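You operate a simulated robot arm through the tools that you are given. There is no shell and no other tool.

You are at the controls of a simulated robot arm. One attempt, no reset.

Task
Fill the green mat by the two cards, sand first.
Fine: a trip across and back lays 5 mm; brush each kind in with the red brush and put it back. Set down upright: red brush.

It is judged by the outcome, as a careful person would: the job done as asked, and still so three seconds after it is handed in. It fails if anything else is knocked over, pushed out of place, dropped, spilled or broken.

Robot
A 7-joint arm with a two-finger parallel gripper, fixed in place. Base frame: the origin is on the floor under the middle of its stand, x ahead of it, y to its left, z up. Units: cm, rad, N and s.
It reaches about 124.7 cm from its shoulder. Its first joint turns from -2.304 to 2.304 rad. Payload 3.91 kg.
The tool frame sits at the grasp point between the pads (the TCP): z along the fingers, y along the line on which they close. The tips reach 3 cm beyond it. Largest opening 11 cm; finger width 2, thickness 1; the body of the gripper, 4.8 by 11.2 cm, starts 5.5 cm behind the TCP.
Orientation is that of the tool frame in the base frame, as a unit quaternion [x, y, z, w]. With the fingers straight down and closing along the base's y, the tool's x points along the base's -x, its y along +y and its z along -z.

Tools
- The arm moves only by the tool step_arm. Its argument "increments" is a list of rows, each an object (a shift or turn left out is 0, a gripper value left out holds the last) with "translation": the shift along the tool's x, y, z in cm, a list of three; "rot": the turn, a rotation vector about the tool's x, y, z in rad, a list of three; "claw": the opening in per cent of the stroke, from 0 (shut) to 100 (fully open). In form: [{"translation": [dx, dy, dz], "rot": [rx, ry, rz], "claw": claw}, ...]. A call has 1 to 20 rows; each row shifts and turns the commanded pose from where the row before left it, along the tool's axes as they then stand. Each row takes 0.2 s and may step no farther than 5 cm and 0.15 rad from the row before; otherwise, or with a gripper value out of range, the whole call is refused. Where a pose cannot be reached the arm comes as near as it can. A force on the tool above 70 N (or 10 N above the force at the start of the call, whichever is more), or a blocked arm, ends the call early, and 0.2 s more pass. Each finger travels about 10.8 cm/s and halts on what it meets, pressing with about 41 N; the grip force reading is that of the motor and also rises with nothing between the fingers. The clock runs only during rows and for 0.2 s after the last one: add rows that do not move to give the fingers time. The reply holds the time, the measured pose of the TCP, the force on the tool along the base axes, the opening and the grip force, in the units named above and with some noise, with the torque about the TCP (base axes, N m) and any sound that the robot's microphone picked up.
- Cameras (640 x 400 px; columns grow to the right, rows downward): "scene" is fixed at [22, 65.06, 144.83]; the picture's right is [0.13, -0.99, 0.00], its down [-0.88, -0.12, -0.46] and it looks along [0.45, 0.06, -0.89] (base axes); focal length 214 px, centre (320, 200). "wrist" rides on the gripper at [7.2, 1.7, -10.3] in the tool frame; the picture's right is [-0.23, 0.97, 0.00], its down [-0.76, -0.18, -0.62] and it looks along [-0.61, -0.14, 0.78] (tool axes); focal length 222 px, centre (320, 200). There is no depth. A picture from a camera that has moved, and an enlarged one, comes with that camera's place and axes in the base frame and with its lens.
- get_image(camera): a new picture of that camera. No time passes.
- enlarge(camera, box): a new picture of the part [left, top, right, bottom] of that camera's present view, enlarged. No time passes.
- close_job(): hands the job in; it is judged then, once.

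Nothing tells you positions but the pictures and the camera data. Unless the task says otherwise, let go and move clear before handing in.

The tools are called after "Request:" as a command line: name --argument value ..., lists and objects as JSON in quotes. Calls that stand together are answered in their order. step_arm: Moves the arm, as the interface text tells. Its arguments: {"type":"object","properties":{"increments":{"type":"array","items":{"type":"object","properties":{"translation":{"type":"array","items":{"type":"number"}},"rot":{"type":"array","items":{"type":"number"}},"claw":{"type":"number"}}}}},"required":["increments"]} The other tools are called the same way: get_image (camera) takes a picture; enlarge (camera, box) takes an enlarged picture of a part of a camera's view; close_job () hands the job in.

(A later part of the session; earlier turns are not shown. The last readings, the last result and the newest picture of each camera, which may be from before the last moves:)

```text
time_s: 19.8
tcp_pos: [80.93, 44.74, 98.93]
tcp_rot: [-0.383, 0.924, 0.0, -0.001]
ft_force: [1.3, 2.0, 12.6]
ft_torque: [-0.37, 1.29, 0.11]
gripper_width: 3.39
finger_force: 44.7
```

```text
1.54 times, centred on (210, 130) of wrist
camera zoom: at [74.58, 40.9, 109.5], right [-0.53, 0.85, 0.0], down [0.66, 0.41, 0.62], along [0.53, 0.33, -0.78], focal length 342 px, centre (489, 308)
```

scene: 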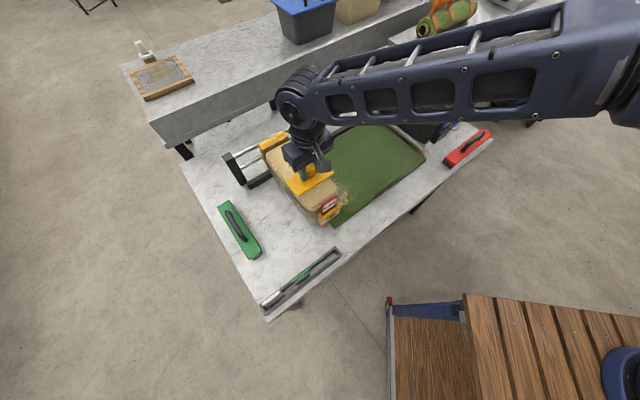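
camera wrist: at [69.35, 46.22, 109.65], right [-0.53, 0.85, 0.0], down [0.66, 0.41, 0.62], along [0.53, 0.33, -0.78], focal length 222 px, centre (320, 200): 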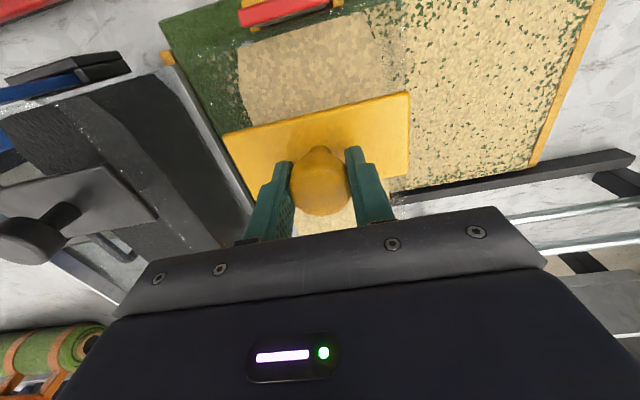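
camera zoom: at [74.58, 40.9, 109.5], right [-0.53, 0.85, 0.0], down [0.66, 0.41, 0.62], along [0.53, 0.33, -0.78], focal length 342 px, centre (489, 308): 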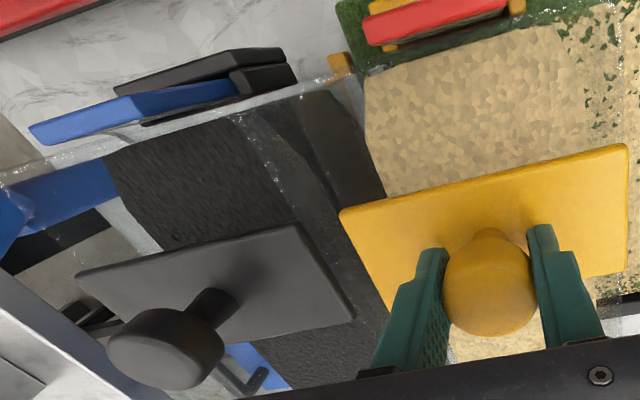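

The gap is now about half a centimetre with no contact. I'll run the sand hopper back toward its home end.

Request:
step_arm --increments '[{"translation": [0, 0.6, 0]}, {"translation": [0, 1, 0]}, {"translation": [0, 1.2, 0]}, {"translation": [0, 1.2, 0]}, {"translation": [0, 1.2, 0]}, {"translation": [0, 1.2, 0]}, {"translation": [0, 1.2, 0]}, {"translation": [0, 1.2, 0]}, {"translation": [0, 1.2, 0]}, {"translation": [0, 1.2, 0]}, {"translation": [0, 1.2, 0]}, {"translation": [0, 1.2, 0]}, {"translation": [0, 1.2, 0]}, {"translation": [0, 1.2, 0]}, {"translation": [0, 1.2, 0]}, {"translation": [0, 1.2, 0]}, {"translation": [0, 1.2, 0]}, {"translation": [0, 1.2, 0]}]'

Request:
enlarge --camera "scene" --box '[220, 90, 470, 240]'

Request:
get_image --camera "wrist"

```text
time_s: 23.6
tcp_pos: [66.13, 59.57, 99.02]
tcp_rot: [-0.384, 0.923, 0.0, 0.0]
ft_force: [7.1, 6.6, -18.4]
ft_torque: [-0.87, -0.04, -0.03]
gripper_width: 3.39
finger_force: 45.0
```

```text
2.56 times, centred on (345, 165) of scene
camera zoom: at [22.0, 65.06, 144.83], right [0.13, -0.99, 0.0], down [-0.88, -0.12, -0.46], along [0.45, 0.06, -0.89], focal length 549 px, centre (256, 290)
```

zoom: 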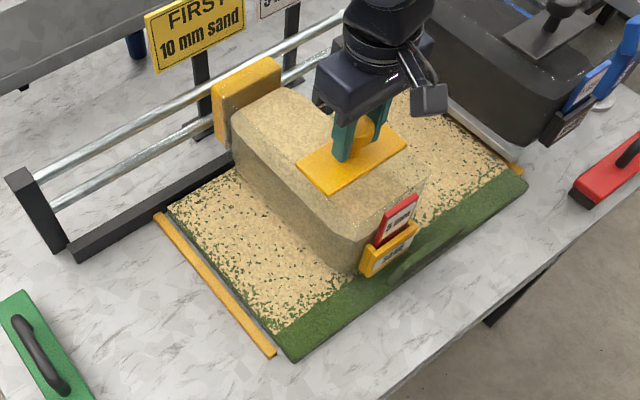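

```text
taken
camera wrist: at [59.8, 55.67, 109.53], right [-0.53, 0.85, 0.0], down [0.66, 0.41, 0.62], along [0.53, 0.33, -0.78], focal length 222 px, centre (320, 200)
```

wrist: 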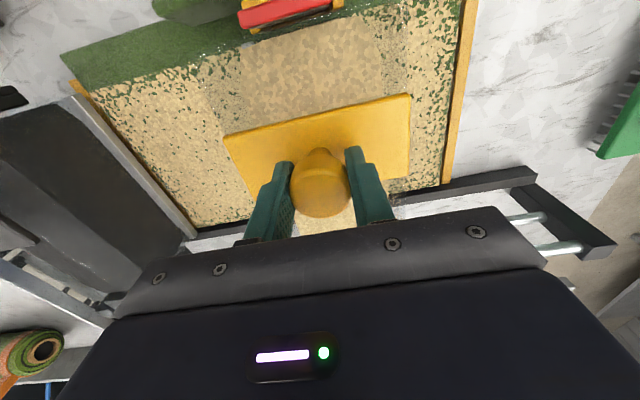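

Request:
enlarge --camera "wrist" --box '[50, 40, 260, 250]'

Request:
step_arm --increments '[{"translation": [0, 1.2, 0]}, {"translation": [0, 1.2, 0]}, {"translation": [0, 1.2, 0]}, {"translation": [0, 1.2, 0]}, {"translation": [0, 1.2, 0]}, {"translation": [0, 1.2, 0]}, {"translation": [0, 1.2, 0]}, {"translation": [0, 1.2, 0]}, {"translation": [0, 1.2, 0]}, {"translation": [0, 1.2, 0]}, {"translation": [0, 1.2, 0]}, {"translation": [0, 1.2, 0]}, {"translation": [0, 1.2, 0]}, {"translation": [0, 1.2, 0]}, {"translation": [0, 1.2, 0]}, {"translation": [0, 1.2, 0]}, {"translation": [0, 1, 0]}]'

Request:
enlarge --camera "scene" --box '[220, 90, 470, 240]'

Request:
get_image --camera "wrist"

```text
1.90 times, centred on (155, 145) of wrist
camera zoom: at [59.8, 55.67, 109.53], right [-0.53, 0.85, 0.0], down [0.66, 0.41, 0.62], along [0.53, 0.33, -0.78], focal length 423 px, centre (634, 305)
```

zoom: 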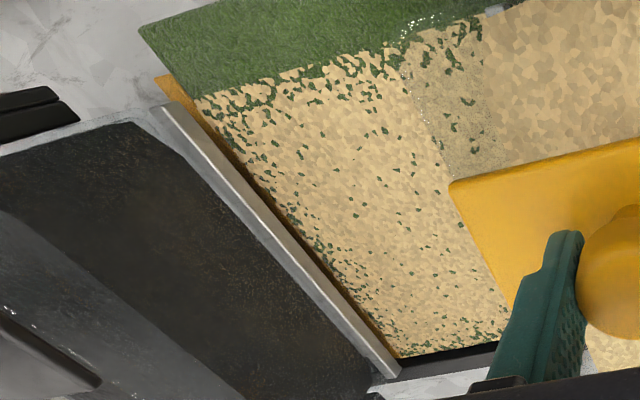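

```text
time_s: 27.2
tcp_pos: [51.92, 73.76, 98.93]
tcp_rot: [-0.384, 0.923, 0.0, 0.0]
ft_force: [4.2, 2.2, 2.9]
ft_torque: [1.24, -0.66, -0.08]
gripper_width: 3.41
finger_force: 45.1
```

```text
2.56 times, centred on (345, 165) of scene
camera zoom: at [22.0, 65.06, 144.83], right [0.13, -0.99, 0.0], down [-0.88, -0.12, -0.46], along [0.45, 0.06, -0.89], focal length 549 px, centre (256, 290)
```

zoom: 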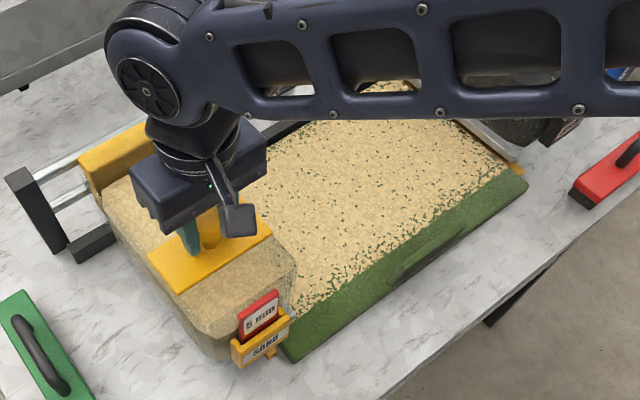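

```text
taken
camera wrist: at [45.58, 69.92, 109.54], right [-0.53, 0.85, 0.0], down [0.66, 0.41, 0.62], along [0.53, 0.33, -0.78], focal length 222 px, centre (320, 200)
```

wrist: 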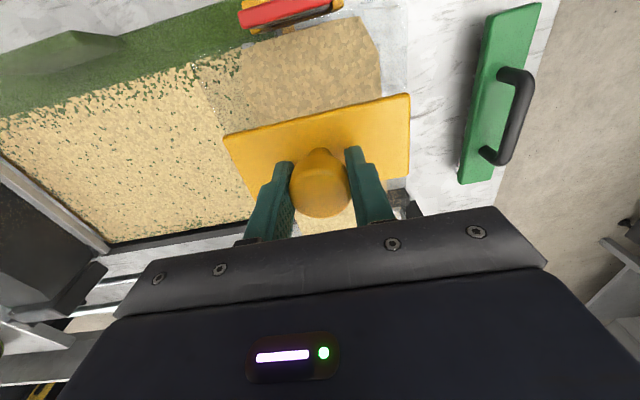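

The sand reaches the far edge of the mat. I'll bring the hopper the last 2.5 cm home.

Request:
step_arm --increments '[{"translation": [0, 1, 0]}, {"translation": [0, 0.8, 0]}, {"translation": [0, 0.5, 0]}, {"translation": [0, 0.2, 0]}, {"translation": [0, 0, 0]}]'

Request:
enlarge --camera "scene" --box '[220, 120, 360, 240]'

Request:
enlarge --camera "scene" --box '[270, 100, 440, 235]'

```text
time_s: 28.4
tcp_pos: [49.98, 75.61, 99.01]
tcp_rot: [-0.383, 0.924, 0.0, 0.0]
ft_force: [8.0, 7.6, 4.8]
ft_torque: [0.06, -0.84, -0.11]
gripper_width: 3.37
finger_force: 45.1
```

```text
3.33 times, centred on (290, 180) of scene
camera zoom: at [22.0, 65.06, 144.83], right [0.13, -0.99, 0.0], down [-0.88, -0.12, -0.46], along [0.45, 0.06, -0.89], focal length 715 px, centre (420, 267)
```

zoom: 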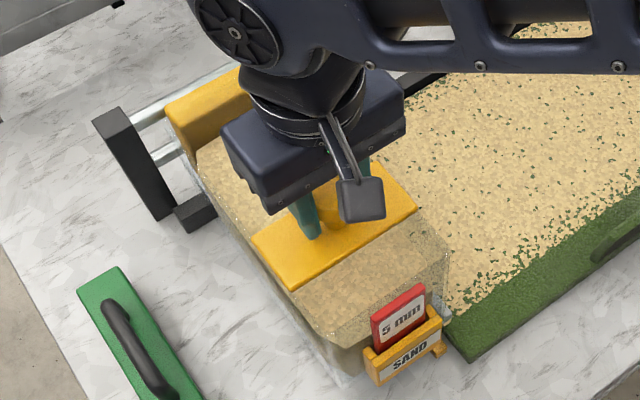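

```text
2.96 times, centred on (355, 168) of scene
camera zoom: at [22.0, 65.06, 144.83], right [0.13, -0.99, 0.0], down [-0.88, -0.12, -0.46], along [0.45, 0.06, -0.89], focal length 636 px, centre (216, 296)
```

zoom: 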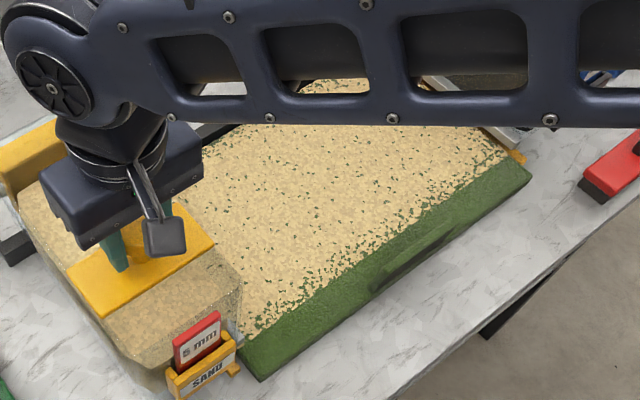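

The first round trip is done, with the hopper back at its start mark. Now the second round trip to reach 10 mm of sand.

Request:
step_arm --increments '[{"translation": [-0.04, -0.7, 0]}, {"translation": [0, -1, 0]}, {"translation": [0, -1.2, 0]}, {"translation": [0, -1.2, 0]}, {"translation": [0, -1.2, 0]}, {"translation": [0, -1.2, 0]}, {"translation": [0, -1.2, 0]}, {"translation": [0, -1.2, 0]}, {"translation": [0, -1.2, 0]}, {"translation": [0, -1.2, 0]}, {"translation": [0, -1.2, 0]}, {"translation": [0, -1.2, 0]}, {"translation": [0, -1.2, 0]}, {"translation": [0, -1.2, 0]}, {"translation": [0, -1.2, 0]}, {"translation": [0, -1.2, 0]}, {"translation": [0, -1.2, 0]}, {"translation": [0, -1.2, 0]}, {"translation": [0, -1.2, 0]}, {"translation": [0, -1.2, 0]}]'

Request:
enlarge --camera "scene" --box '[220, 90, 470, 240]'

```text
time_s: 32.6
tcp_pos: [66.62, 59.19, 98.97]
tcp_rot: [-0.384, 0.923, 0.0, 0.0]
ft_force: [-11.1, -10.7, -13.7]
ft_torque: [0.35, 0.76, -0.06]
gripper_width: 3.38
finger_force: 44.5
```

```text
2.56 times, centred on (345, 165) of scene
camera zoom: at [22.0, 65.06, 144.83], right [0.13, -0.99, 0.0], down [-0.88, -0.12, -0.46], along [0.45, 0.06, -0.89], focal length 549 px, centre (256, 290)
```

zoom: 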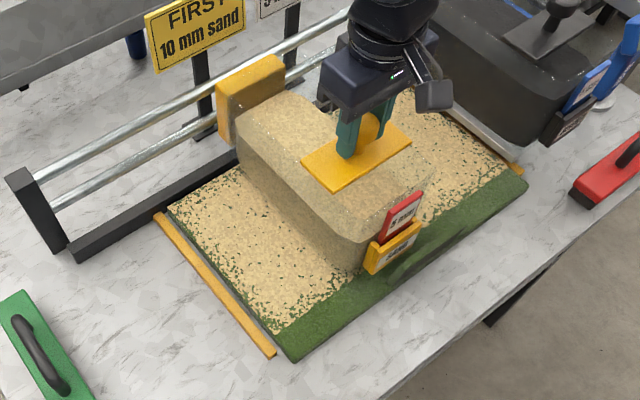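

Request:
step_arm --increments '[{"translation": [0.05, -1.2, 0]}, {"translation": [0, -1.2, 0]}, {"translation": [0, -1.2, 0]}, {"translation": [0, -1.2, 0]}, {"translation": [0, -1.2, 0]}, {"translation": [0, -1.2, 0]}, {"translation": [0, -1.2, 0]}, {"translation": [0, -1.2, 0]}, {"translation": [0, -1.2, 0]}, {"translation": [0, -1.2, 0]}, {"translation": [0, -1.2, 0]}, {"translation": [0, -1.2, 0]}, {"translation": [0, -1.2, 0]}, {"translation": [0, -1.2, 0]}, {"translation": [0, -1, 0]}, {"translation": [0, -0.8, 0]}, {"translation": [0, -0.6, 0]}, {"translation": [0, -0.4, 0]}, {"translation": [0, -0.3, 0]}, {"translation": [0, 0, 0]}]'

Request:
enlarge --camera "wrist" --box '[210, 10, 270, 110]'

Request:
enlarge --camera "scene" --box '[220, 60, 500, 240]'

```text
time_s: 36.8
tcp_pos: [80.77, 45.12, 99.06]
tcp_rot: [-0.383, 0.924, 0.0, 0.0]
ft_force: [0.9, 0.0, -6.9]
ft_torque: [1.16, -0.18, -0.03]
gripper_width: 3.35
finger_force: 45.2
```

```text
4.00 times, centred on (240, 60) of wrist
camera zoom: at [74.41, 41.19, 109.54], right [-0.53, 0.85, 0.0], down [0.66, 0.41, 0.62], along [0.53, 0.33, -0.78], focal length 888 px, centre (640, 760)
```

zoom: 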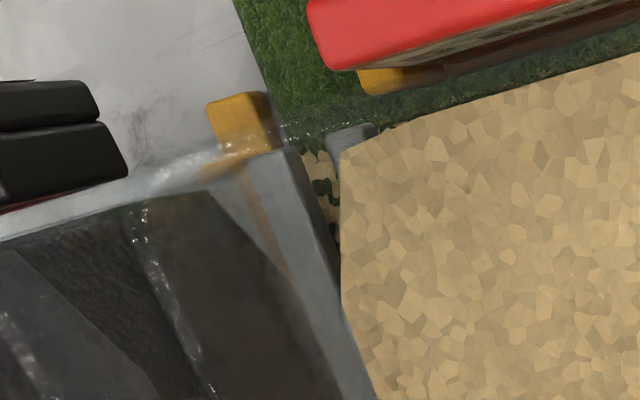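

```text
2.22 times, centred on (360, 150) of scene
camera zoom: at [22.0, 65.06, 144.83], right [0.13, -0.99, 0.0], down [-0.88, -0.12, -0.46], along [0.45, 0.06, -0.89], focal length 477 px, centre (231, 311)
```

zoom: 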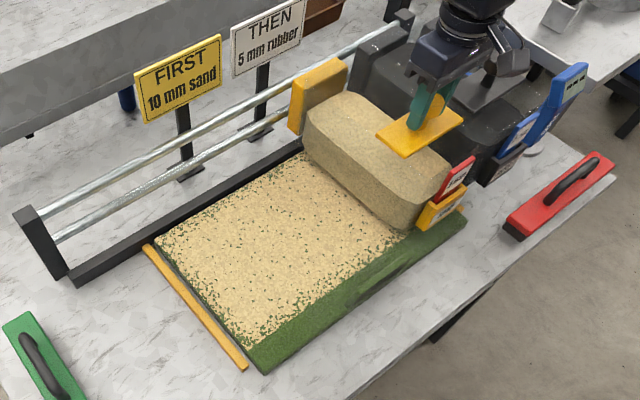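

Request:
step_arm --increments '[{"translation": [0, -0.3, 0]}, {"translation": [0, -0.2, 0]}, {"translation": [0, 0, 0]}]'

Request:
enlarge --camera "wrist" --box '[210, 10, 270, 110]'

```text
time_s: 37.6
tcp_pos: [81.1, 44.69, 98.92]
tcp_rot: [-0.383, 0.924, 0.0, -0.001]
ft_force: [-5.0, -2.3, -6.4]
ft_torque: [-0.35, -0.43, 0.08]
gripper_width: 3.36
finger_force: 45.6
```

```text
4.00 times, centred on (240, 60) of wrist
camera zoom: at [74.8, 40.81, 109.55], right [-0.53, 0.85, 0.0], down [0.66, 0.41, 0.62], along [0.53, 0.33, -0.78], focal length 888 px, centre (640, 760)
```

zoom: 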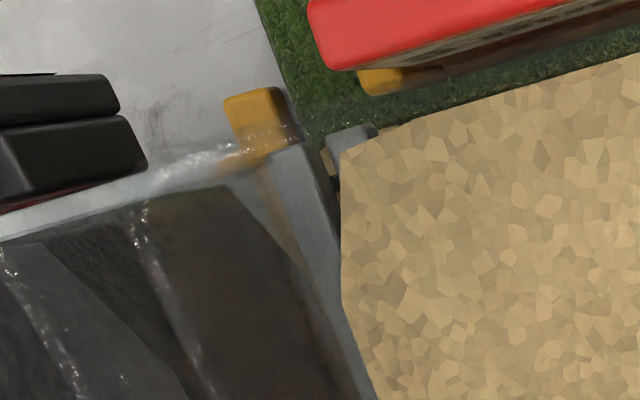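

A small clear gap again, with no bump. Now I'll return all the way home.

Request:
step_arm --increments '[{"translation": [0, 0.6, 0]}, {"translation": [0, 1, 0]}, {"translation": [0, 1.2, 0]}, {"translation": [0, 1.2, 0]}, {"translation": [0, 1.2, 0]}, {"translation": [0, 1.2, 0]}, {"translation": [0, 1.2, 0]}, {"translation": [0, 1.2, 0]}, {"translation": [0, 1.2, 0]}, {"translation": [0, 1.2, 0]}, {"translation": [0, 1.2, 0]}, {"translation": [0, 1.2, 0]}, {"translation": [0, 1.2, 0]}, {"translation": [0, 1.2, 0]}, {"translation": [0, 1.2, 0]}, {"translation": [0, 1.2, 0]}, {"translation": [0, 1.2, 0]}, {"translation": [0, 1.2, 0]}, {"translation": [0, 1.2, 0]}, {"translation": [0, 1.2, 0]}]'

Request:
step_arm --increments '[{"translation": [0, 1.2, 0]}, {"translation": [0, 1.2, 0]}, {"translation": [0, 1.2, 0]}, {"translation": [0, 1.2, 0]}, {"translation": [0, 1.2, 0]}, {"translation": [0, 1.2, 0]}, {"translation": [0, 1.2, 0]}, {"translation": [0, 1.2, 0]}, {"translation": [0, 1.2, 0]}, {"translation": [0, 1.2, 0]}, {"translation": [0, 1.2, 0]}, {"translation": [0, 1.2, 0]}, {"translation": [0, 1.2, 0]}, {"translation": [0, 1.2, 0]}, {"translation": [0, 1.0, 0]}, {"translation": [0, 0.8, 0]}, {"translation": [0, 0.5, 0]}, {"translation": [0, 0, 0]}]'

Request:
enlarge --camera "scene" --box '[220, 90, 470, 240]'

Request:
get_image --camera "wrist"

```text
time_s: 41.8
tcp_pos: [64.53, 60.98, 98.89]
tcp_rot: [-0.384, 0.923, -0.001, -0.001]
ft_force: [-16.0, -18.0, -27.0]
ft_torque: [0.38, 0.77, 0.04]
gripper_width: 3.36
finger_force: 45.1
```

```text
time_s: 45.6
tcp_pos: [51.01, 74.78, 99.08]
tcp_rot: [-0.383, 0.924, 0.001, 0.001]
ft_force: [-14.6, -13.2, 3.3]
ft_torque: [-1.55, 0.34, -0.06]
gripper_width: 3.4
finger_force: 45.2
```

```text
2.56 times, centred on (345, 165) of scene
camera zoom: at [22.0, 65.06, 144.83], right [0.13, -0.99, 0.0], down [-0.88, -0.12, -0.46], along [0.45, 0.06, -0.89], focal length 549 px, centre (256, 290)
```

zoom: 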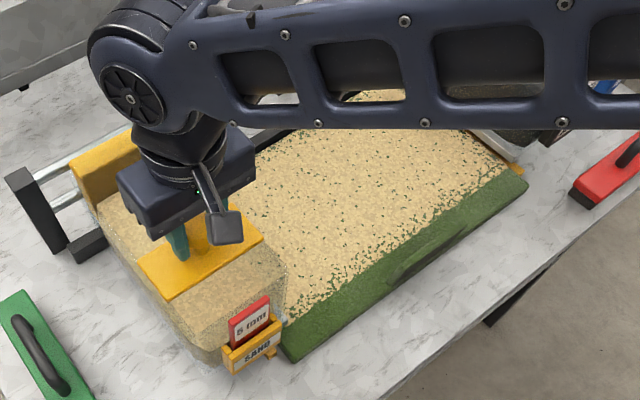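

```text
taken
camera wrist: at [44.77, 70.8, 109.6], right [-0.53, 0.85, 0.0], down [0.66, 0.41, 0.62], along [0.53, 0.33, -0.78], focal length 222 px, centre (320, 200)
```

wrist: 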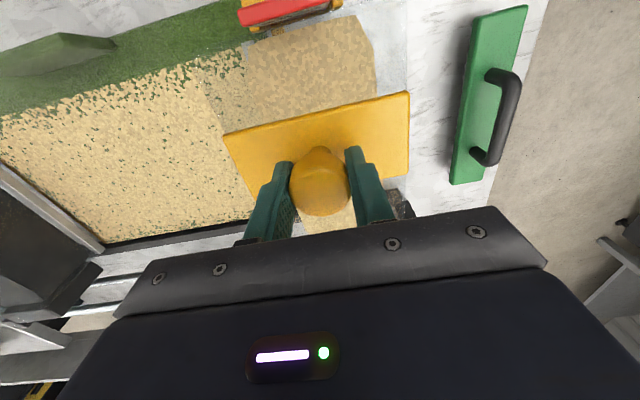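

Request:
step_arm --increments '[{"translation": [0.07, 0.6, 0]}, {"translation": [0, 0.4, 0]}, {"translation": [0, 0.2, 0]}, {"translation": [0, 0, 0]}]'

Request:
enlarge --camera "scene" --box '[220, 120, 360, 240]'

```text
time_s: 46.6
tcp_pos: [50.37, 75.37, 99.05]
tcp_rot: [-0.382, 0.924, 0.001, 0.002]
ft_force: [11.4, 7.4, 20.4]
ft_torque: [-0.49, -0.77, -0.17]
gripper_width: 3.4
finger_force: 44.5
```

```text
3.33 times, centred on (290, 180) of scene
camera zoom: at [22.0, 65.06, 144.83], right [0.13, -0.99, 0.0], down [-0.88, -0.12, -0.46], along [0.45, 0.06, -0.89], focal length 715 px, centre (420, 267)
```

zoom: 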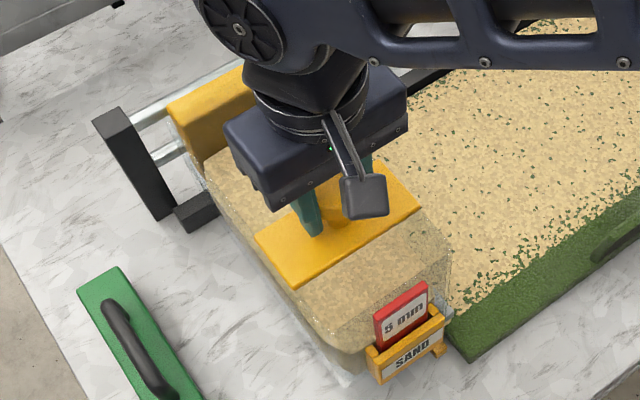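

Request:
step_arm --increments '[{"translation": [0, 0.25, 0]}, {"translation": [0, 0.05, 0]}, {"translation": [0, 0, 0]}]'

Request:
enlarge --camera "scene" --box '[220, 120, 360, 240]'

```text
time_s: 47.4
tcp_pos: [50.15, 75.79, 99.07]
tcp_rot: [-0.383, 0.924, 0.0, 0.0]
ft_force: [19.1, 2.3, 32.7]
ft_torque: [-0.47, -0.76, 0.03]
gripper_width: 3.38
finger_force: 44.8
```

```text
3.33 times, centred on (290, 180) of scene
camera zoom: at [22.0, 65.06, 144.83], right [0.13, -0.99, 0.0], down [-0.88, -0.12, -0.46], along [0.45, 0.06, -0.89], focal length 715 px, centre (420, 267)
```

zoom: 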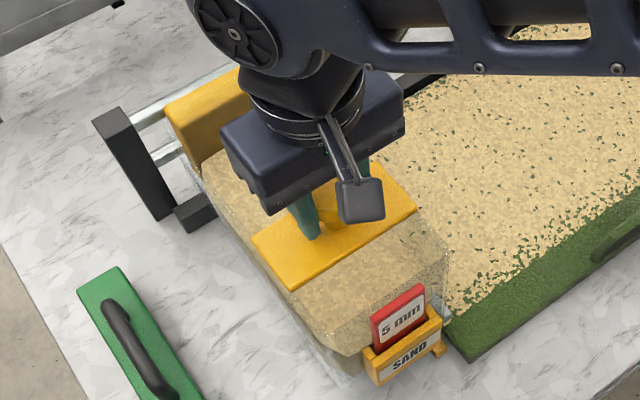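

The hopper is back against its end stop. I'll release the knob, lift away and look at the sand layer and the red brush.

Request:
step_arm --increments '[{"translation": [0, -0.08, 0]}, {"claw": 60}, {"claw": 100}, {"claw": 100}, {"claw": 100}, {"translation": [0, 0, -1]}, {"translation": [0, 0, -2]}, {"translation": [0, 0, -3]}, {"translation": [0, 0, -4]}, {"translation": [0, 0, -4]}, {"translation": [0, 0, -4]}, {"translation": [0, 0, -4]}, {"translation": [0, 0, 0]}]'

Request:
get_image --camera "scene"

Request:
get_image --camera "wrist"

```text
time_s: 50.2
tcp_pos: [49.88, 75.63, 120.73]
tcp_rot: [-0.384, 0.923, 0.001, 0.0]
ft_force: [-0.3, -0.5, -0.4]
ft_torque: [-0.03, 0.0, -0.01]
gripper_width: 11.01
finger_force: 0.0
```

```text
taken
```

scene: 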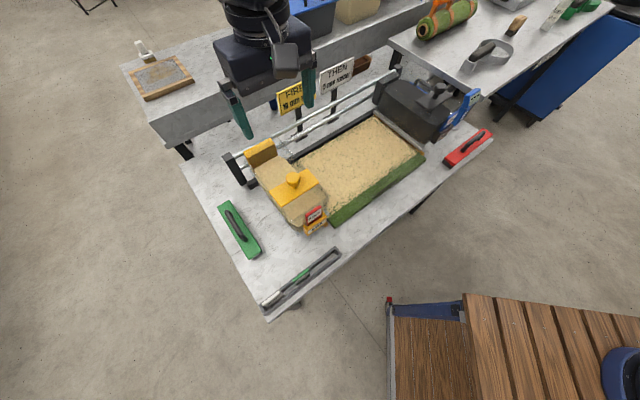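

```text
taken
camera wrist: at [43.62, 71.71, 131.16], right [-0.53, 0.85, 0.0], down [0.66, 0.41, 0.62], along [0.53, 0.33, -0.78], focal length 222 px, centre (320, 200)
```

wrist: 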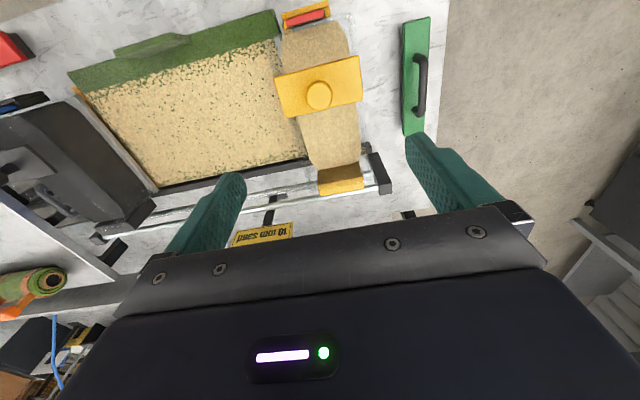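

Sand covers the hopper's swath. Next is the red brush: I'll move over it at height and turn the fingers to close across its handle.

Request:
step_arm --increments '[{"translation": [1.36, -4.41, 0]}, {"translation": [1.36, -4.41, 0]}, {"translation": [1.36, -4.41, 0]}, {"translation": [1.36, -4.41, 0]}, {"translation": [1.36, -4.41, 0]}, {"translation": [1.36, -4.41, 0]}, {"translation": [1.36, -4.41, 0]}, {"translation": [1.36, -4.41, 0]}, {"translation": [1.36, -4.41, 0]}, {"translation": [1.36, -4.41, 0]}, {"translation": [1.36, -4.41, 0]}, {"translation": [1.36, -4.41, 0]}, {"translation": [1.36, -4.41, 0]}, {"translation": [0, 0, 0]}]'

Request:
step_arm --increments '[{"rot": [0, 0, 0.143]}, {"rot": [0, 0, 0.143]}, {"rot": [0, 0, 0.143]}, {"rot": [0, 0, 0.143]}, {"rot": [0, 0, 0.143]}, {"rot": [0, 0, 0.143]}, {"rot": [0, 0, 0.143]}, {"rot": [0, 0, 0.143]}, {"rot": [0, 0, 0.143]}, {"rot": [0, 0, 0.143]}, {"rot": [0, 0, 0.141]}, {"translation": [0, 0, 0]}]'

Request:
get_image --camera "scene"

Request:
get_image --camera "wrist"

```text
time_s: 53.2
tcp_pos: [78.32, 22.3, 120.85]
tcp_rot: [-0.383, 0.924, 0.0, 0.0]
ft_force: [-0.2, 0.0, -0.4]
ft_torque: [-0.02, 0.0, -0.02]
gripper_width: 10.98
finger_force: 0.0
```

```text
time_s: 55.8
tcp_pos: [78.19, 22.58, 121.09]
tcp_rot: [0.383, 0.924, 0.0, 0.0]
ft_force: [-1.2, -0.6, -0.7]
ft_torque: [0.03, 0.05, -0.01]
gripper_width: 11.0
finger_force: 0.0
```

```text
taken
```

scene: 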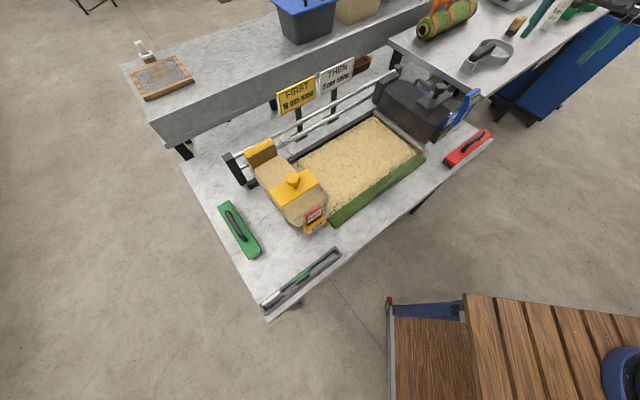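

```text
taken
camera wrist: at [74.23, 28.86, 131.59], right [0.85, 0.53, 0.0], down [0.41, -0.66, 0.62], along [0.33, -0.53, -0.78], focal length 222 px, centre (320, 200)
```

wrist: 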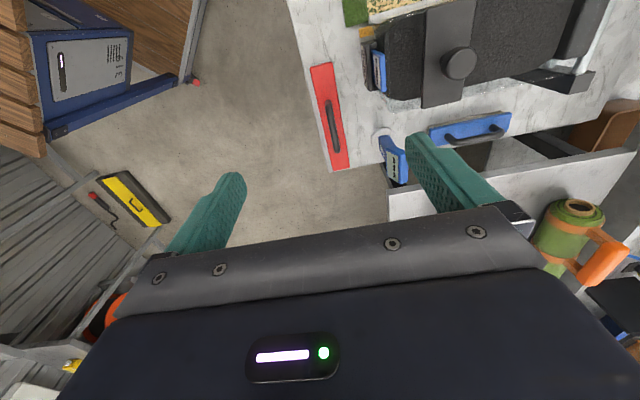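

Request:
enlarge --camera "wrist" --box '[280, 40, 420, 200]'

Request:
enlarge --camera "scene" --box '[435, 120, 500, 175]'

Request:
enlarge --camera "scene" --box '[290, 100, 440, 230]'

```text
2.50 times, centred on (350, 120) of wrist
camera zoom: at [74.23, 28.86, 131.59], right [0.85, 0.53, 0.0], down [0.41, -0.66, 0.62], along [0.33, -0.53, -0.78], focal length 555 px, centre (245, 400)
```

zoom: 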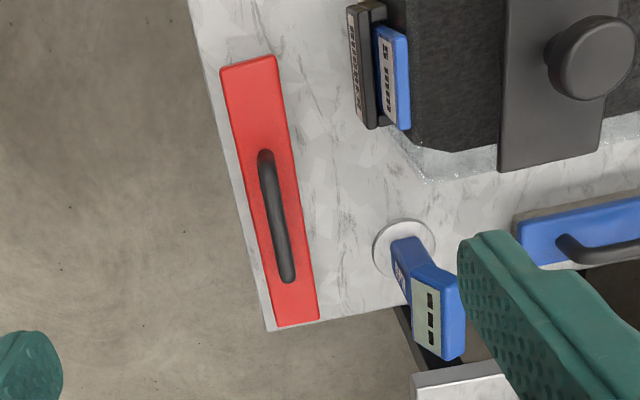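

```text
7.27 times, centred on (468, 148) of scene
camera zoom: at [22.0, 65.06, 144.83], right [0.13, -0.99, 0.0], down [-0.88, -0.12, -0.46], along [0.45, 0.06, -0.89], focal length 1560 px, centre (-753, 582)
```

zoom: 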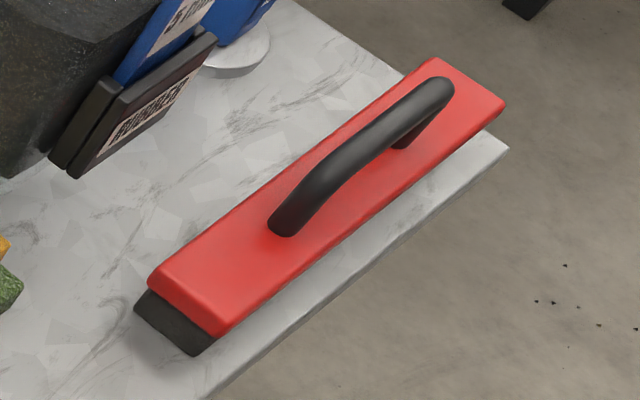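

```text
3.08 times, centred on (365, 165) of scene
camera zoom: at [22.0, 65.06, 144.83], right [0.13, -0.99, 0.0], down [-0.88, -0.12, -0.46], along [0.45, 0.06, -0.89], focal length 660 px, centre (182, 308)
```

zoom: 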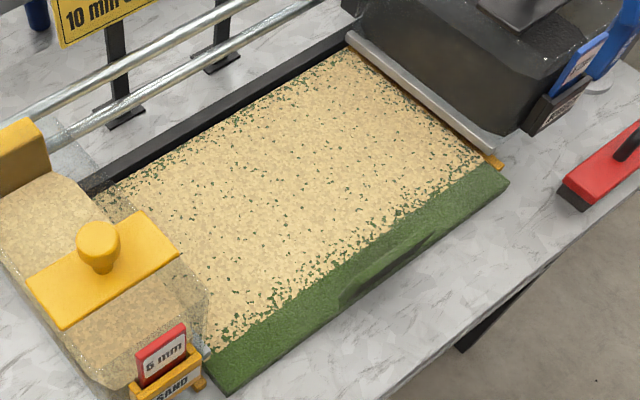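

The red brush handle is at about (86.6, 14.7, 82.6), and the brush is about 25 cm long and parallel to the bench front. I'll hover above the handle and verify.

Request:
step_arm --increments '[{"translation": [-3.82, 0.13, 0]}, {"translation": [-3.82, 0.13, 0]}, {"translation": [-3.83, 0.14, 0]}, {"translation": [0, 0, 4.5]}, {"translation": [0, 0, 4.5]}, {"translation": [0, 0, 4.5]}, {"translation": [0, 0, 4.5]}, {"translation": [0, 0, 4.5]}, {"translation": [0, 0, 4.5]}, {"translation": [0, 0, 0]}, {"translation": [0, 0, 0]}]'

Request:
get_image --camera "wrist"

Request:
enlarge --camera "scene" --box '[410, 80, 530, 180]'

```text
time_s: 58.2
tcp_pos: [86.3, 15.02, 94.08]
tcp_rot: [0.381, 0.924, 0.0, 0.0]
ft_force: [0.3, -0.2, -0.7]
ft_torque: [-0.01, -0.04, 0.01]
gripper_width: 11.01
finger_force: 0.1
```

```text
taken
camera wrist: at [82.31, 21.4, 104.67], right [0.85, 0.53, 0.0], down [0.41, -0.66, 0.62], along [0.33, -0.53, -0.78], focal length 222 px, centre (320, 200)
```

wrist: 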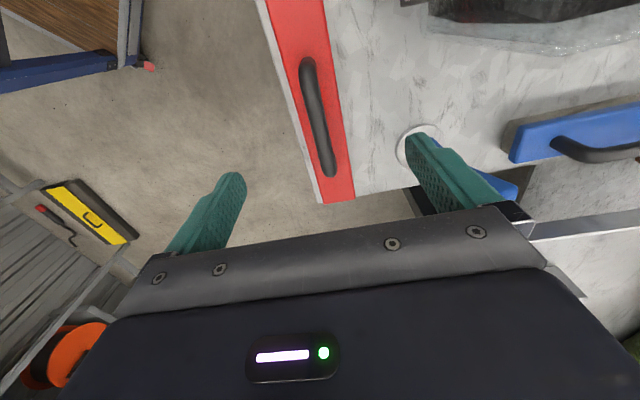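

```text
4.00 times, centred on (470, 130) of scene
camera zoom: at [22.0, 65.06, 144.83], right [0.13, -0.99, 0.0], down [-0.88, -0.12, -0.46], along [0.45, 0.06, -0.89], focal length 858 px, centre (-280, 480)
```

zoom: 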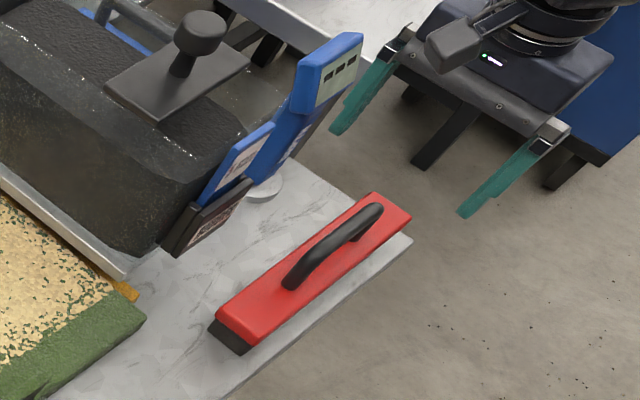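

Aligned within a few millimetres. I'll trim, turn by about 1° and descend around the handle.

Request:
step_arm --increments '[{"translation": [-0.4, -0.1, 0], "rot": [0, 0, 0.02]}, {"translation": [0, 0, 2.5]}, {"translation": [0, 0, 2.5]}, {"translation": [0, 0, 2]}, {"translation": [0, 0, 1.5]}, {"translation": [0, 0, 1]}, {"translation": [0, 0, 0.6]}, {"translation": [0, 0, 0]}]'

Request:
get_image --camera "wrist"

Request:
enlarge --camera "scene" --box '[410, 80, 530, 180]'

```text
time_s: 60.0
tcp_pos: [86.86, 14.34, 83.77]
tcp_rot: [0.391, 0.92, -0.001, 0.001]
ft_force: [0.1, 0.8, 0.5]
ft_torque: [0.0, 0.03, 0.03]
gripper_width: 10.98
finger_force: 0.0
```

```text
taken
camera wrist: at [83.06, 20.75, 94.37], right [0.86, 0.51, 0.0], down [0.4, -0.67, 0.62], along [0.32, -0.54, -0.78], focal length 222 px, centre (320, 200)
```

wrist: 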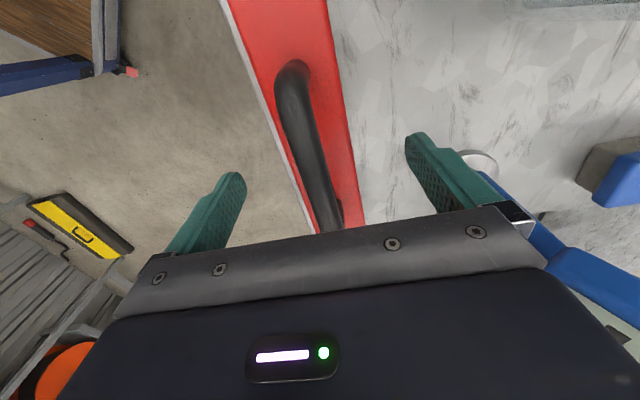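

```text
4.00 times, centred on (470, 130) of scene
camera zoom: at [22.0, 65.06, 144.83], right [0.13, -0.99, 0.0], down [-0.88, -0.12, -0.46], along [0.45, 0.06, -0.89], focal length 858 px, centre (-280, 480)
```

zoom: 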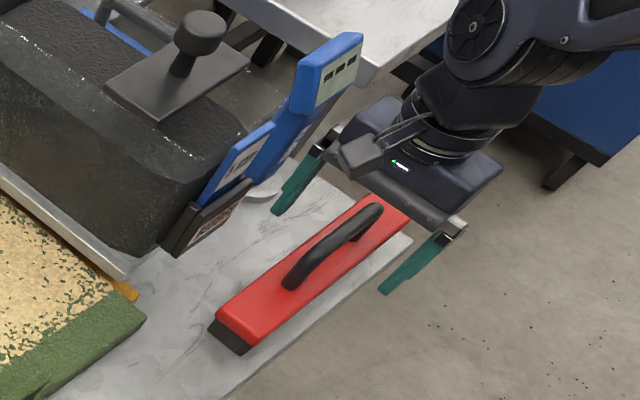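

Request:
step_arm --increments '[{"translation": [0, 0, 0.5]}, {"translation": [0, 0, 0], "claw": 50}, {"claw": 5}, {"claw": 5}, {"claw": 5}, {"claw": 5}]'

Request:
get_image --camera "wrist"

Request:
enlarge --camera "scene" --box '[410, 80, 530, 180]'

```text
time_s: 61.4
tcp_pos: [86.67, 14.34, 83.36]
tcp_rot: [0.391, 0.92, 0.0, 0.0]
ft_force: [0.5, -0.1, 0.4]
ft_torque: [-0.02, -0.08, 0.03]
gripper_width: 1.49
finger_force: 41.0
```

```text
taken
camera wrist: at [83.02, 20.81, 93.87], right [0.86, 0.51, 0.0], down [0.4, -0.67, 0.62], along [0.32, -0.54, -0.78], focal length 222 px, centre (320, 200)
```

wrist: 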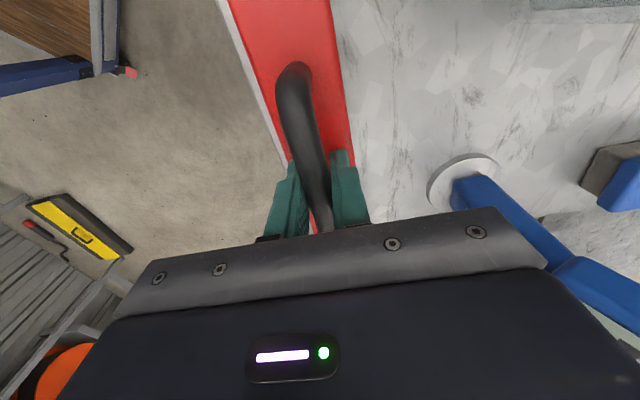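

```text
4.00 times, centred on (470, 130) of scene
camera zoom: at [22.0, 65.06, 144.83], right [0.13, -0.99, 0.0], down [-0.88, -0.12, -0.46], along [0.45, 0.06, -0.89], focal length 858 px, centre (-280, 480)
```

zoom: 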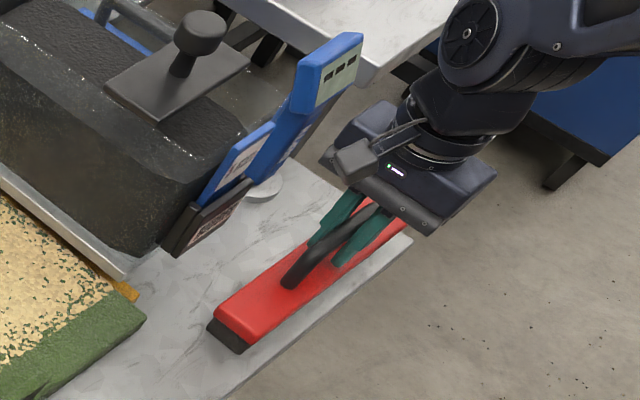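

The brush is gripped (1.49 cm handle, 41 N) at TCP (86.67, 14.34, 83.36), which I'll use to put it back. I'll lift it gently.

Request:
step_arm --increments '[{"translation": [0, 0, -0.5]}, {"translation": [0, 0, -1]}, {"translation": [0, 0, -2]}, {"translation": [0, 0, -2.5]}, {"translation": [0, 0, -3]}, {"translation": [0, 0, -3]}, {"translation": [0, 0, 0]}]'

Request:
get_image --camera "wrist"

Request:
get_image --camera "scene"

```text
time_s: 63.0
tcp_pos: [86.65, 14.24, 95.61]
tcp_rot: [0.391, 0.921, 0.0, -0.001]
ft_force: [-0.4, -0.4, -0.1]
ft_torque: [0.0, 0.01, 0.03]
gripper_width: 0.54
finger_force: 0.1
```

```text
taken
camera wrist: at [82.81, 20.76, 106.0], right [0.86, 0.51, 0.0], down [0.4, -0.67, 0.62], along [0.32, -0.54, -0.78], focal length 222 px, centre (320, 200)
```

wrist: 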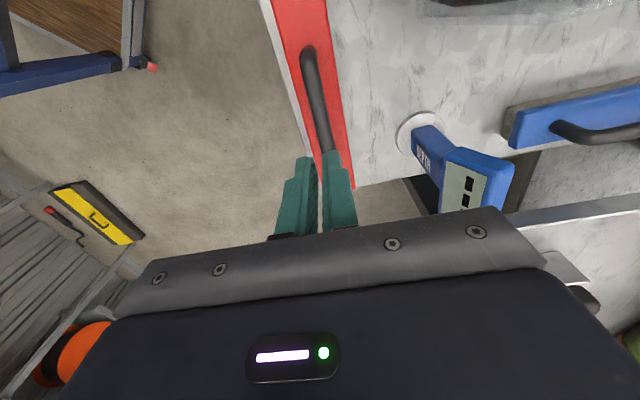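

```text
taken
```

scene: 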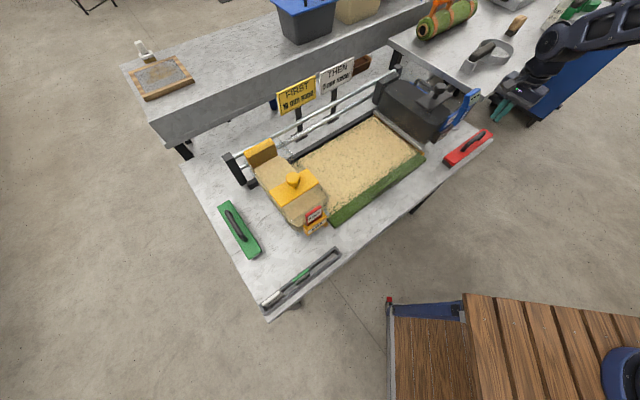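

The handle slipped out of the fingers because I gripped it too high; the brush is still standing in its place. I'll open, go lower and re-grip with better purchase.

Request:
step_arm --increments '[{"claw": 100}, {"claw": 100}, {"claw": 100}, {"claw": 100}, {"claw": 100}]'

Request:
get_image --camera "wrist"

Request:
enlarge --camera "scene" --box '[435, 120, 500, 175]'

```text
time_s: 64.2
tcp_pos: [86.65, 14.38, 95.38]
tcp_rot: [0.392, 0.92, -0.001, 0.0]
ft_force: [0.1, 0.4, 0.1]
ft_torque: [-0.02, 0.0, -0.01]
gripper_width: 11.01
finger_force: 0.0
```

```text
taken
camera wrist: at [82.81, 20.77, 105.98], right [0.86, 0.51, 0.0], down [0.4, -0.67, 0.62], along [0.32, -0.54, -0.78], focal length 222 px, centre (320, 200)
```

wrist: 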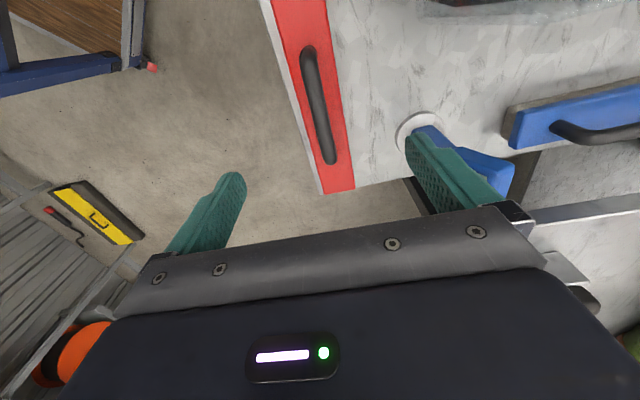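

```text
7.27 times, centred on (468, 148) of scene
camera zoom: at [22.0, 65.06, 144.83], right [0.13, -0.99, 0.0], down [-0.88, -0.12, -0.46], along [0.45, 0.06, -0.89], focal length 1560 px, centre (-753, 582)
```

zoom: 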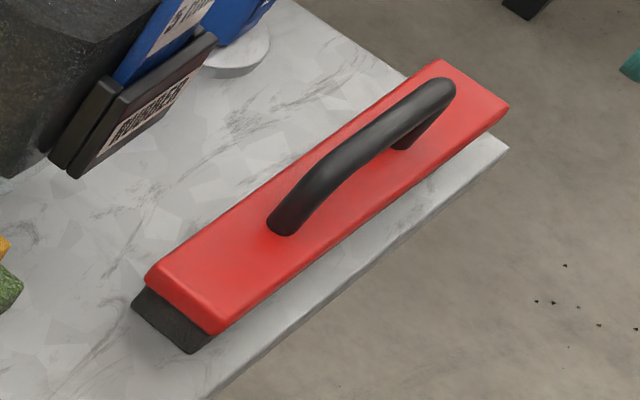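

Request:
step_arm --increments '[{"translation": [0, 0, 3]}, {"translation": [0, 0, 3]}, {"translation": [0, 0, 3]}, {"translation": [0, 0, 2]}, {"translation": [0, 0, 1.2]}, {"translation": [0, 0, 0]}]'

Request:
step_arm --increments '[{"translation": [0, 0, 0.3]}, {"translation": [0, 0, 0.3]}, {"translation": [0, 0, 0]}]'

Request:
enlarge --camera "scene" --box '[440, 110, 510, 170]'

Request:
get_image --camera "wrist"

```text
time_s: 65.6
tcp_pos: [86.67, 14.53, 83.01]
tcp_rot: [0.391, 0.92, 0.0, 0.0]
ft_force: [0.1, 0.7, 1.0]
ft_torque: [-0.01, 0.02, 0.0]
gripper_width: 10.98
finger_force: 0.0
```

```text
time_s: 66.4
tcp_pos: [86.76, 14.49, 82.54]
tcp_rot: [0.391, 0.92, 0.0, -0.001]
ft_force: [0.3, -0.1, 0.0]
ft_torque: [0.01, 0.0, -0.02]
gripper_width: 11.02
finger_force: 0.0
```

```text
6.67 times, centred on (475, 140) of scene
camera zoom: at [22.0, 65.06, 144.83], right [0.13, -0.99, 0.0], down [-0.88, -0.12, -0.46], along [0.45, 0.06, -0.89], focal length 1430 px, centre (-713, 600)
```

zoom: 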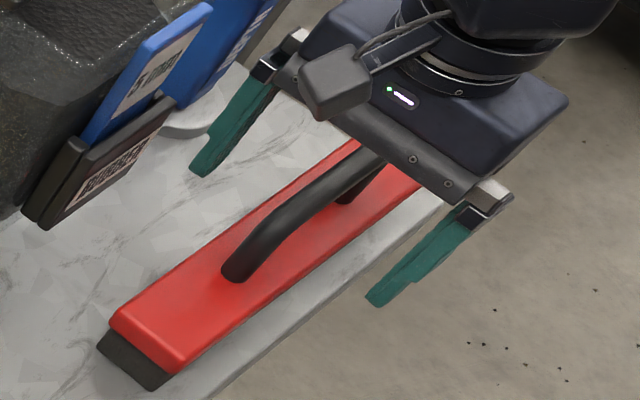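

```text
taken
camera wrist: at [82.98, 20.88, 93.1], right [0.86, 0.51, 0.0], down [0.4, -0.67, 0.62], along [0.32, -0.54, -0.78], focal length 222 px, centre (320, 200)
```

wrist: 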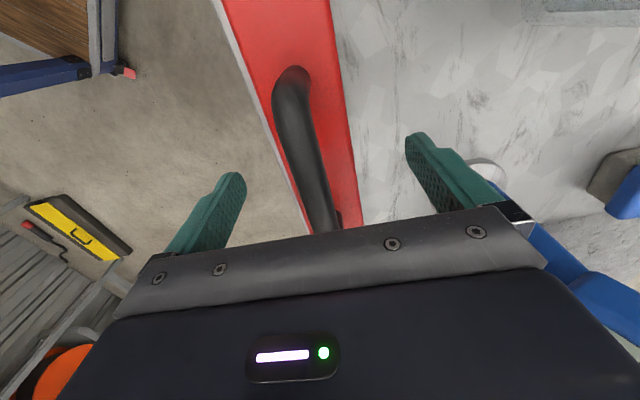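

Request:
step_arm --increments '[{"claw": 40}, {"claw": 0}, {"claw": 0}, {"claw": 0}, {"claw": 0}, {"claw": 0}]'

Request:
step_arm --increments '[{"translation": [0, 0, -0.2]}, {"translation": [0, 0, -0.2]}, {"translation": [0, 0, -0.2]}, {"translation": [0, 0, 0]}]'

Request:
enlarge --camera "scene" --box '[440, 110, 510, 170]'

Request:
get_image --camera "wrist"

```text
time_s: 67.8
tcp_pos: [86.63, 14.51, 82.55]
tcp_rot: [0.392, 0.92, -0.001, 0.0]
ft_force: [0.1, -1.2, -0.3]
ft_torque: [0.01, -0.04, -0.04]
gripper_width: 4.75
finger_force: 40.5
```

```text
time_s: 68.8
tcp_pos: [86.72, 14.45, 83.13]
tcp_rot: [0.391, 0.921, 0.001, 0.0]
ft_force: [0.1, 0.2, -2.4]
ft_torque: [0.02, 0.02, 0.03]
gripper_width: 4.76
finger_force: 40.9
```

```text
6.67 times, centred on (475, 140) of scene
camera zoom: at [22.0, 65.06, 144.83], right [0.13, -0.99, 0.0], down [-0.88, -0.12, -0.46], along [0.45, 0.06, -0.89], focal length 1430 px, centre (-713, 600)
```

zoom: 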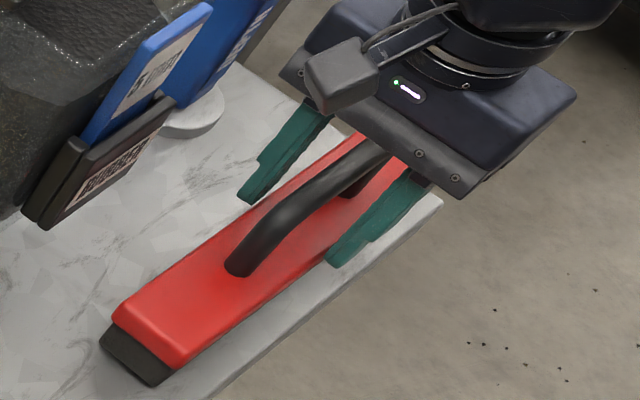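

```text
taken
camera wrist: at [82.89, 20.92, 93.61], right [0.86, 0.51, 0.0], down [0.4, -0.67, 0.62], along [0.32, -0.54, -0.78], focal length 222 px, centre (320, 200)
```

wrist: 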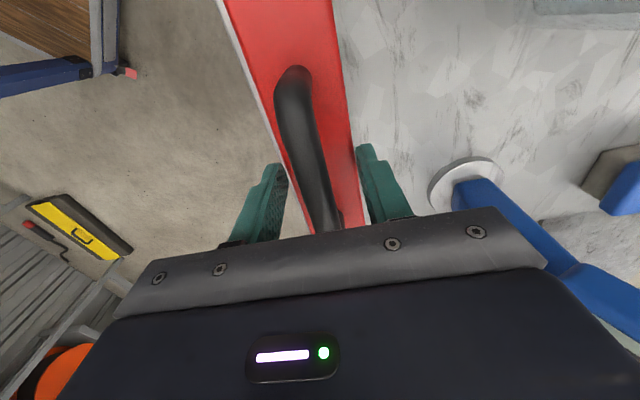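

This time the fingers took the brush's block (4.75 cm), and the brush weighs only about 2.4 N. A block grip is steadier, so I'll set it back down and re-grip a bit lower for full purchase.

Request:
step_arm --increments '[{"translation": [0, 0, 0.2]}, {"translation": [0, 0, 0.2]}, {"translation": [0, 0, 0.2]}, {"translation": [0, 0, 0]}, {"claw": 60}, {"claw": 60}, {"claw": 60}, {"translation": [0, 0, 0.3]}, {"translation": [0, 0, 0.3]}, {"translation": [0, 0, 0.2]}, {"translation": [0, 0, 0]}]'

Request:
enlarge --camera "scene" --box '[440, 110, 510, 170]'

```text
time_s: 71.2
tcp_pos: [86.77, 14.3, 81.87]
tcp_rot: [0.391, 0.92, 0.0, 0.0]
ft_force: [-0.9, 0.5, 0.1]
ft_torque: [-0.01, 0.03, 0.02]
gripper_width: 6.62
finger_force: 0.1
```

```text
6.67 times, centred on (475, 140) of scene
camera zoom: at [22.0, 65.06, 144.83], right [0.13, -0.99, 0.0], down [-0.88, -0.12, -0.46], along [0.45, 0.06, -0.89], focal length 1430 px, centre (-713, 600)
```

zoom: 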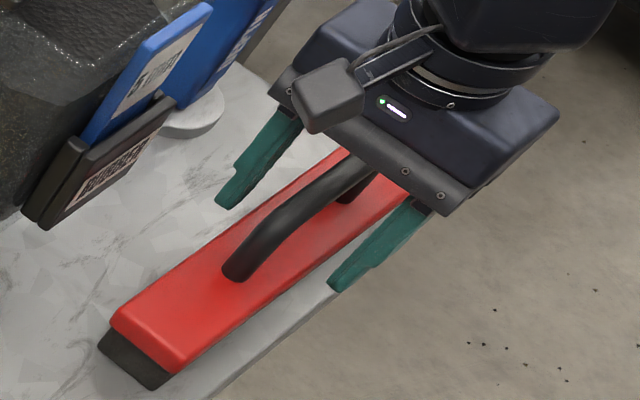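

Request:
step_arm --increments '[{"claw": 40}, {"claw": 30}, {"claw": 30}, {"claw": 30}, {"translation": [0, 0, -0.3]}, {"translation": [0, 0, -0.4]}, {"translation": [0, 0, -0.5]}, {"translation": [0, 0, 0]}]'

Request:
enlarge --camera "scene" --box '[440, 110, 510, 170]'

Request:
get_image --camera "wrist"

```text
time_s: 73.0
tcp_pos: [86.72, 14.3, 83.03]
tcp_rot: [0.392, 0.92, 0.0, 0.0]
ft_force: [0.5, -0.4, -2.1]
ft_torque: [0.02, -0.02, 0.04]
gripper_width: 4.76
finger_force: 41.0
```

```text
6.67 times, centred on (475, 140) of scene
camera zoom: at [22.0, 65.06, 144.83], right [0.13, -0.99, 0.0], down [-0.88, -0.12, -0.46], along [0.45, 0.06, -0.89], focal length 1430 px, centre (-713, 600)
```

zoom: 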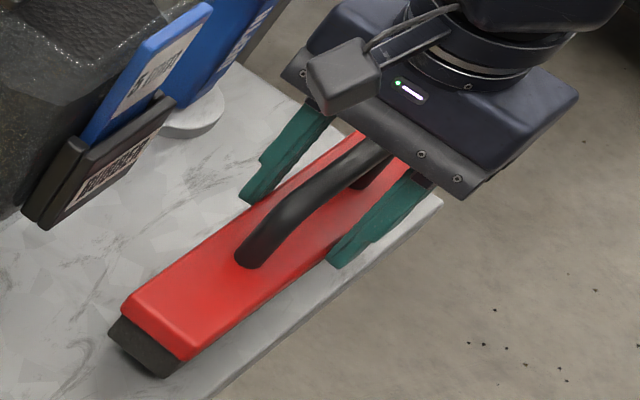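

```text
taken
camera wrist: at [82.88, 20.81, 93.58], right [0.86, 0.51, 0.0], down [0.4, -0.67, 0.62], along [0.32, -0.54, -0.78], focal length 222 px, centre (320, 200)
```

wrist: 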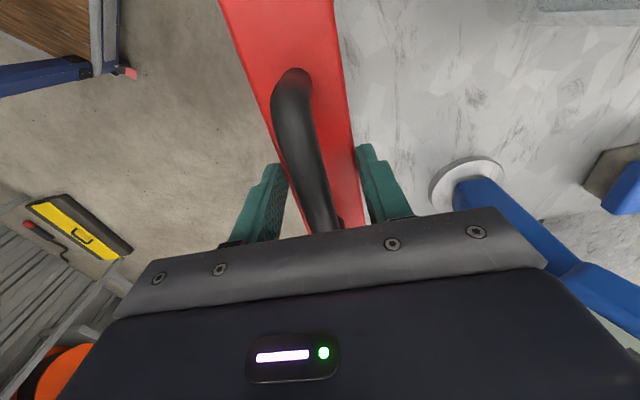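

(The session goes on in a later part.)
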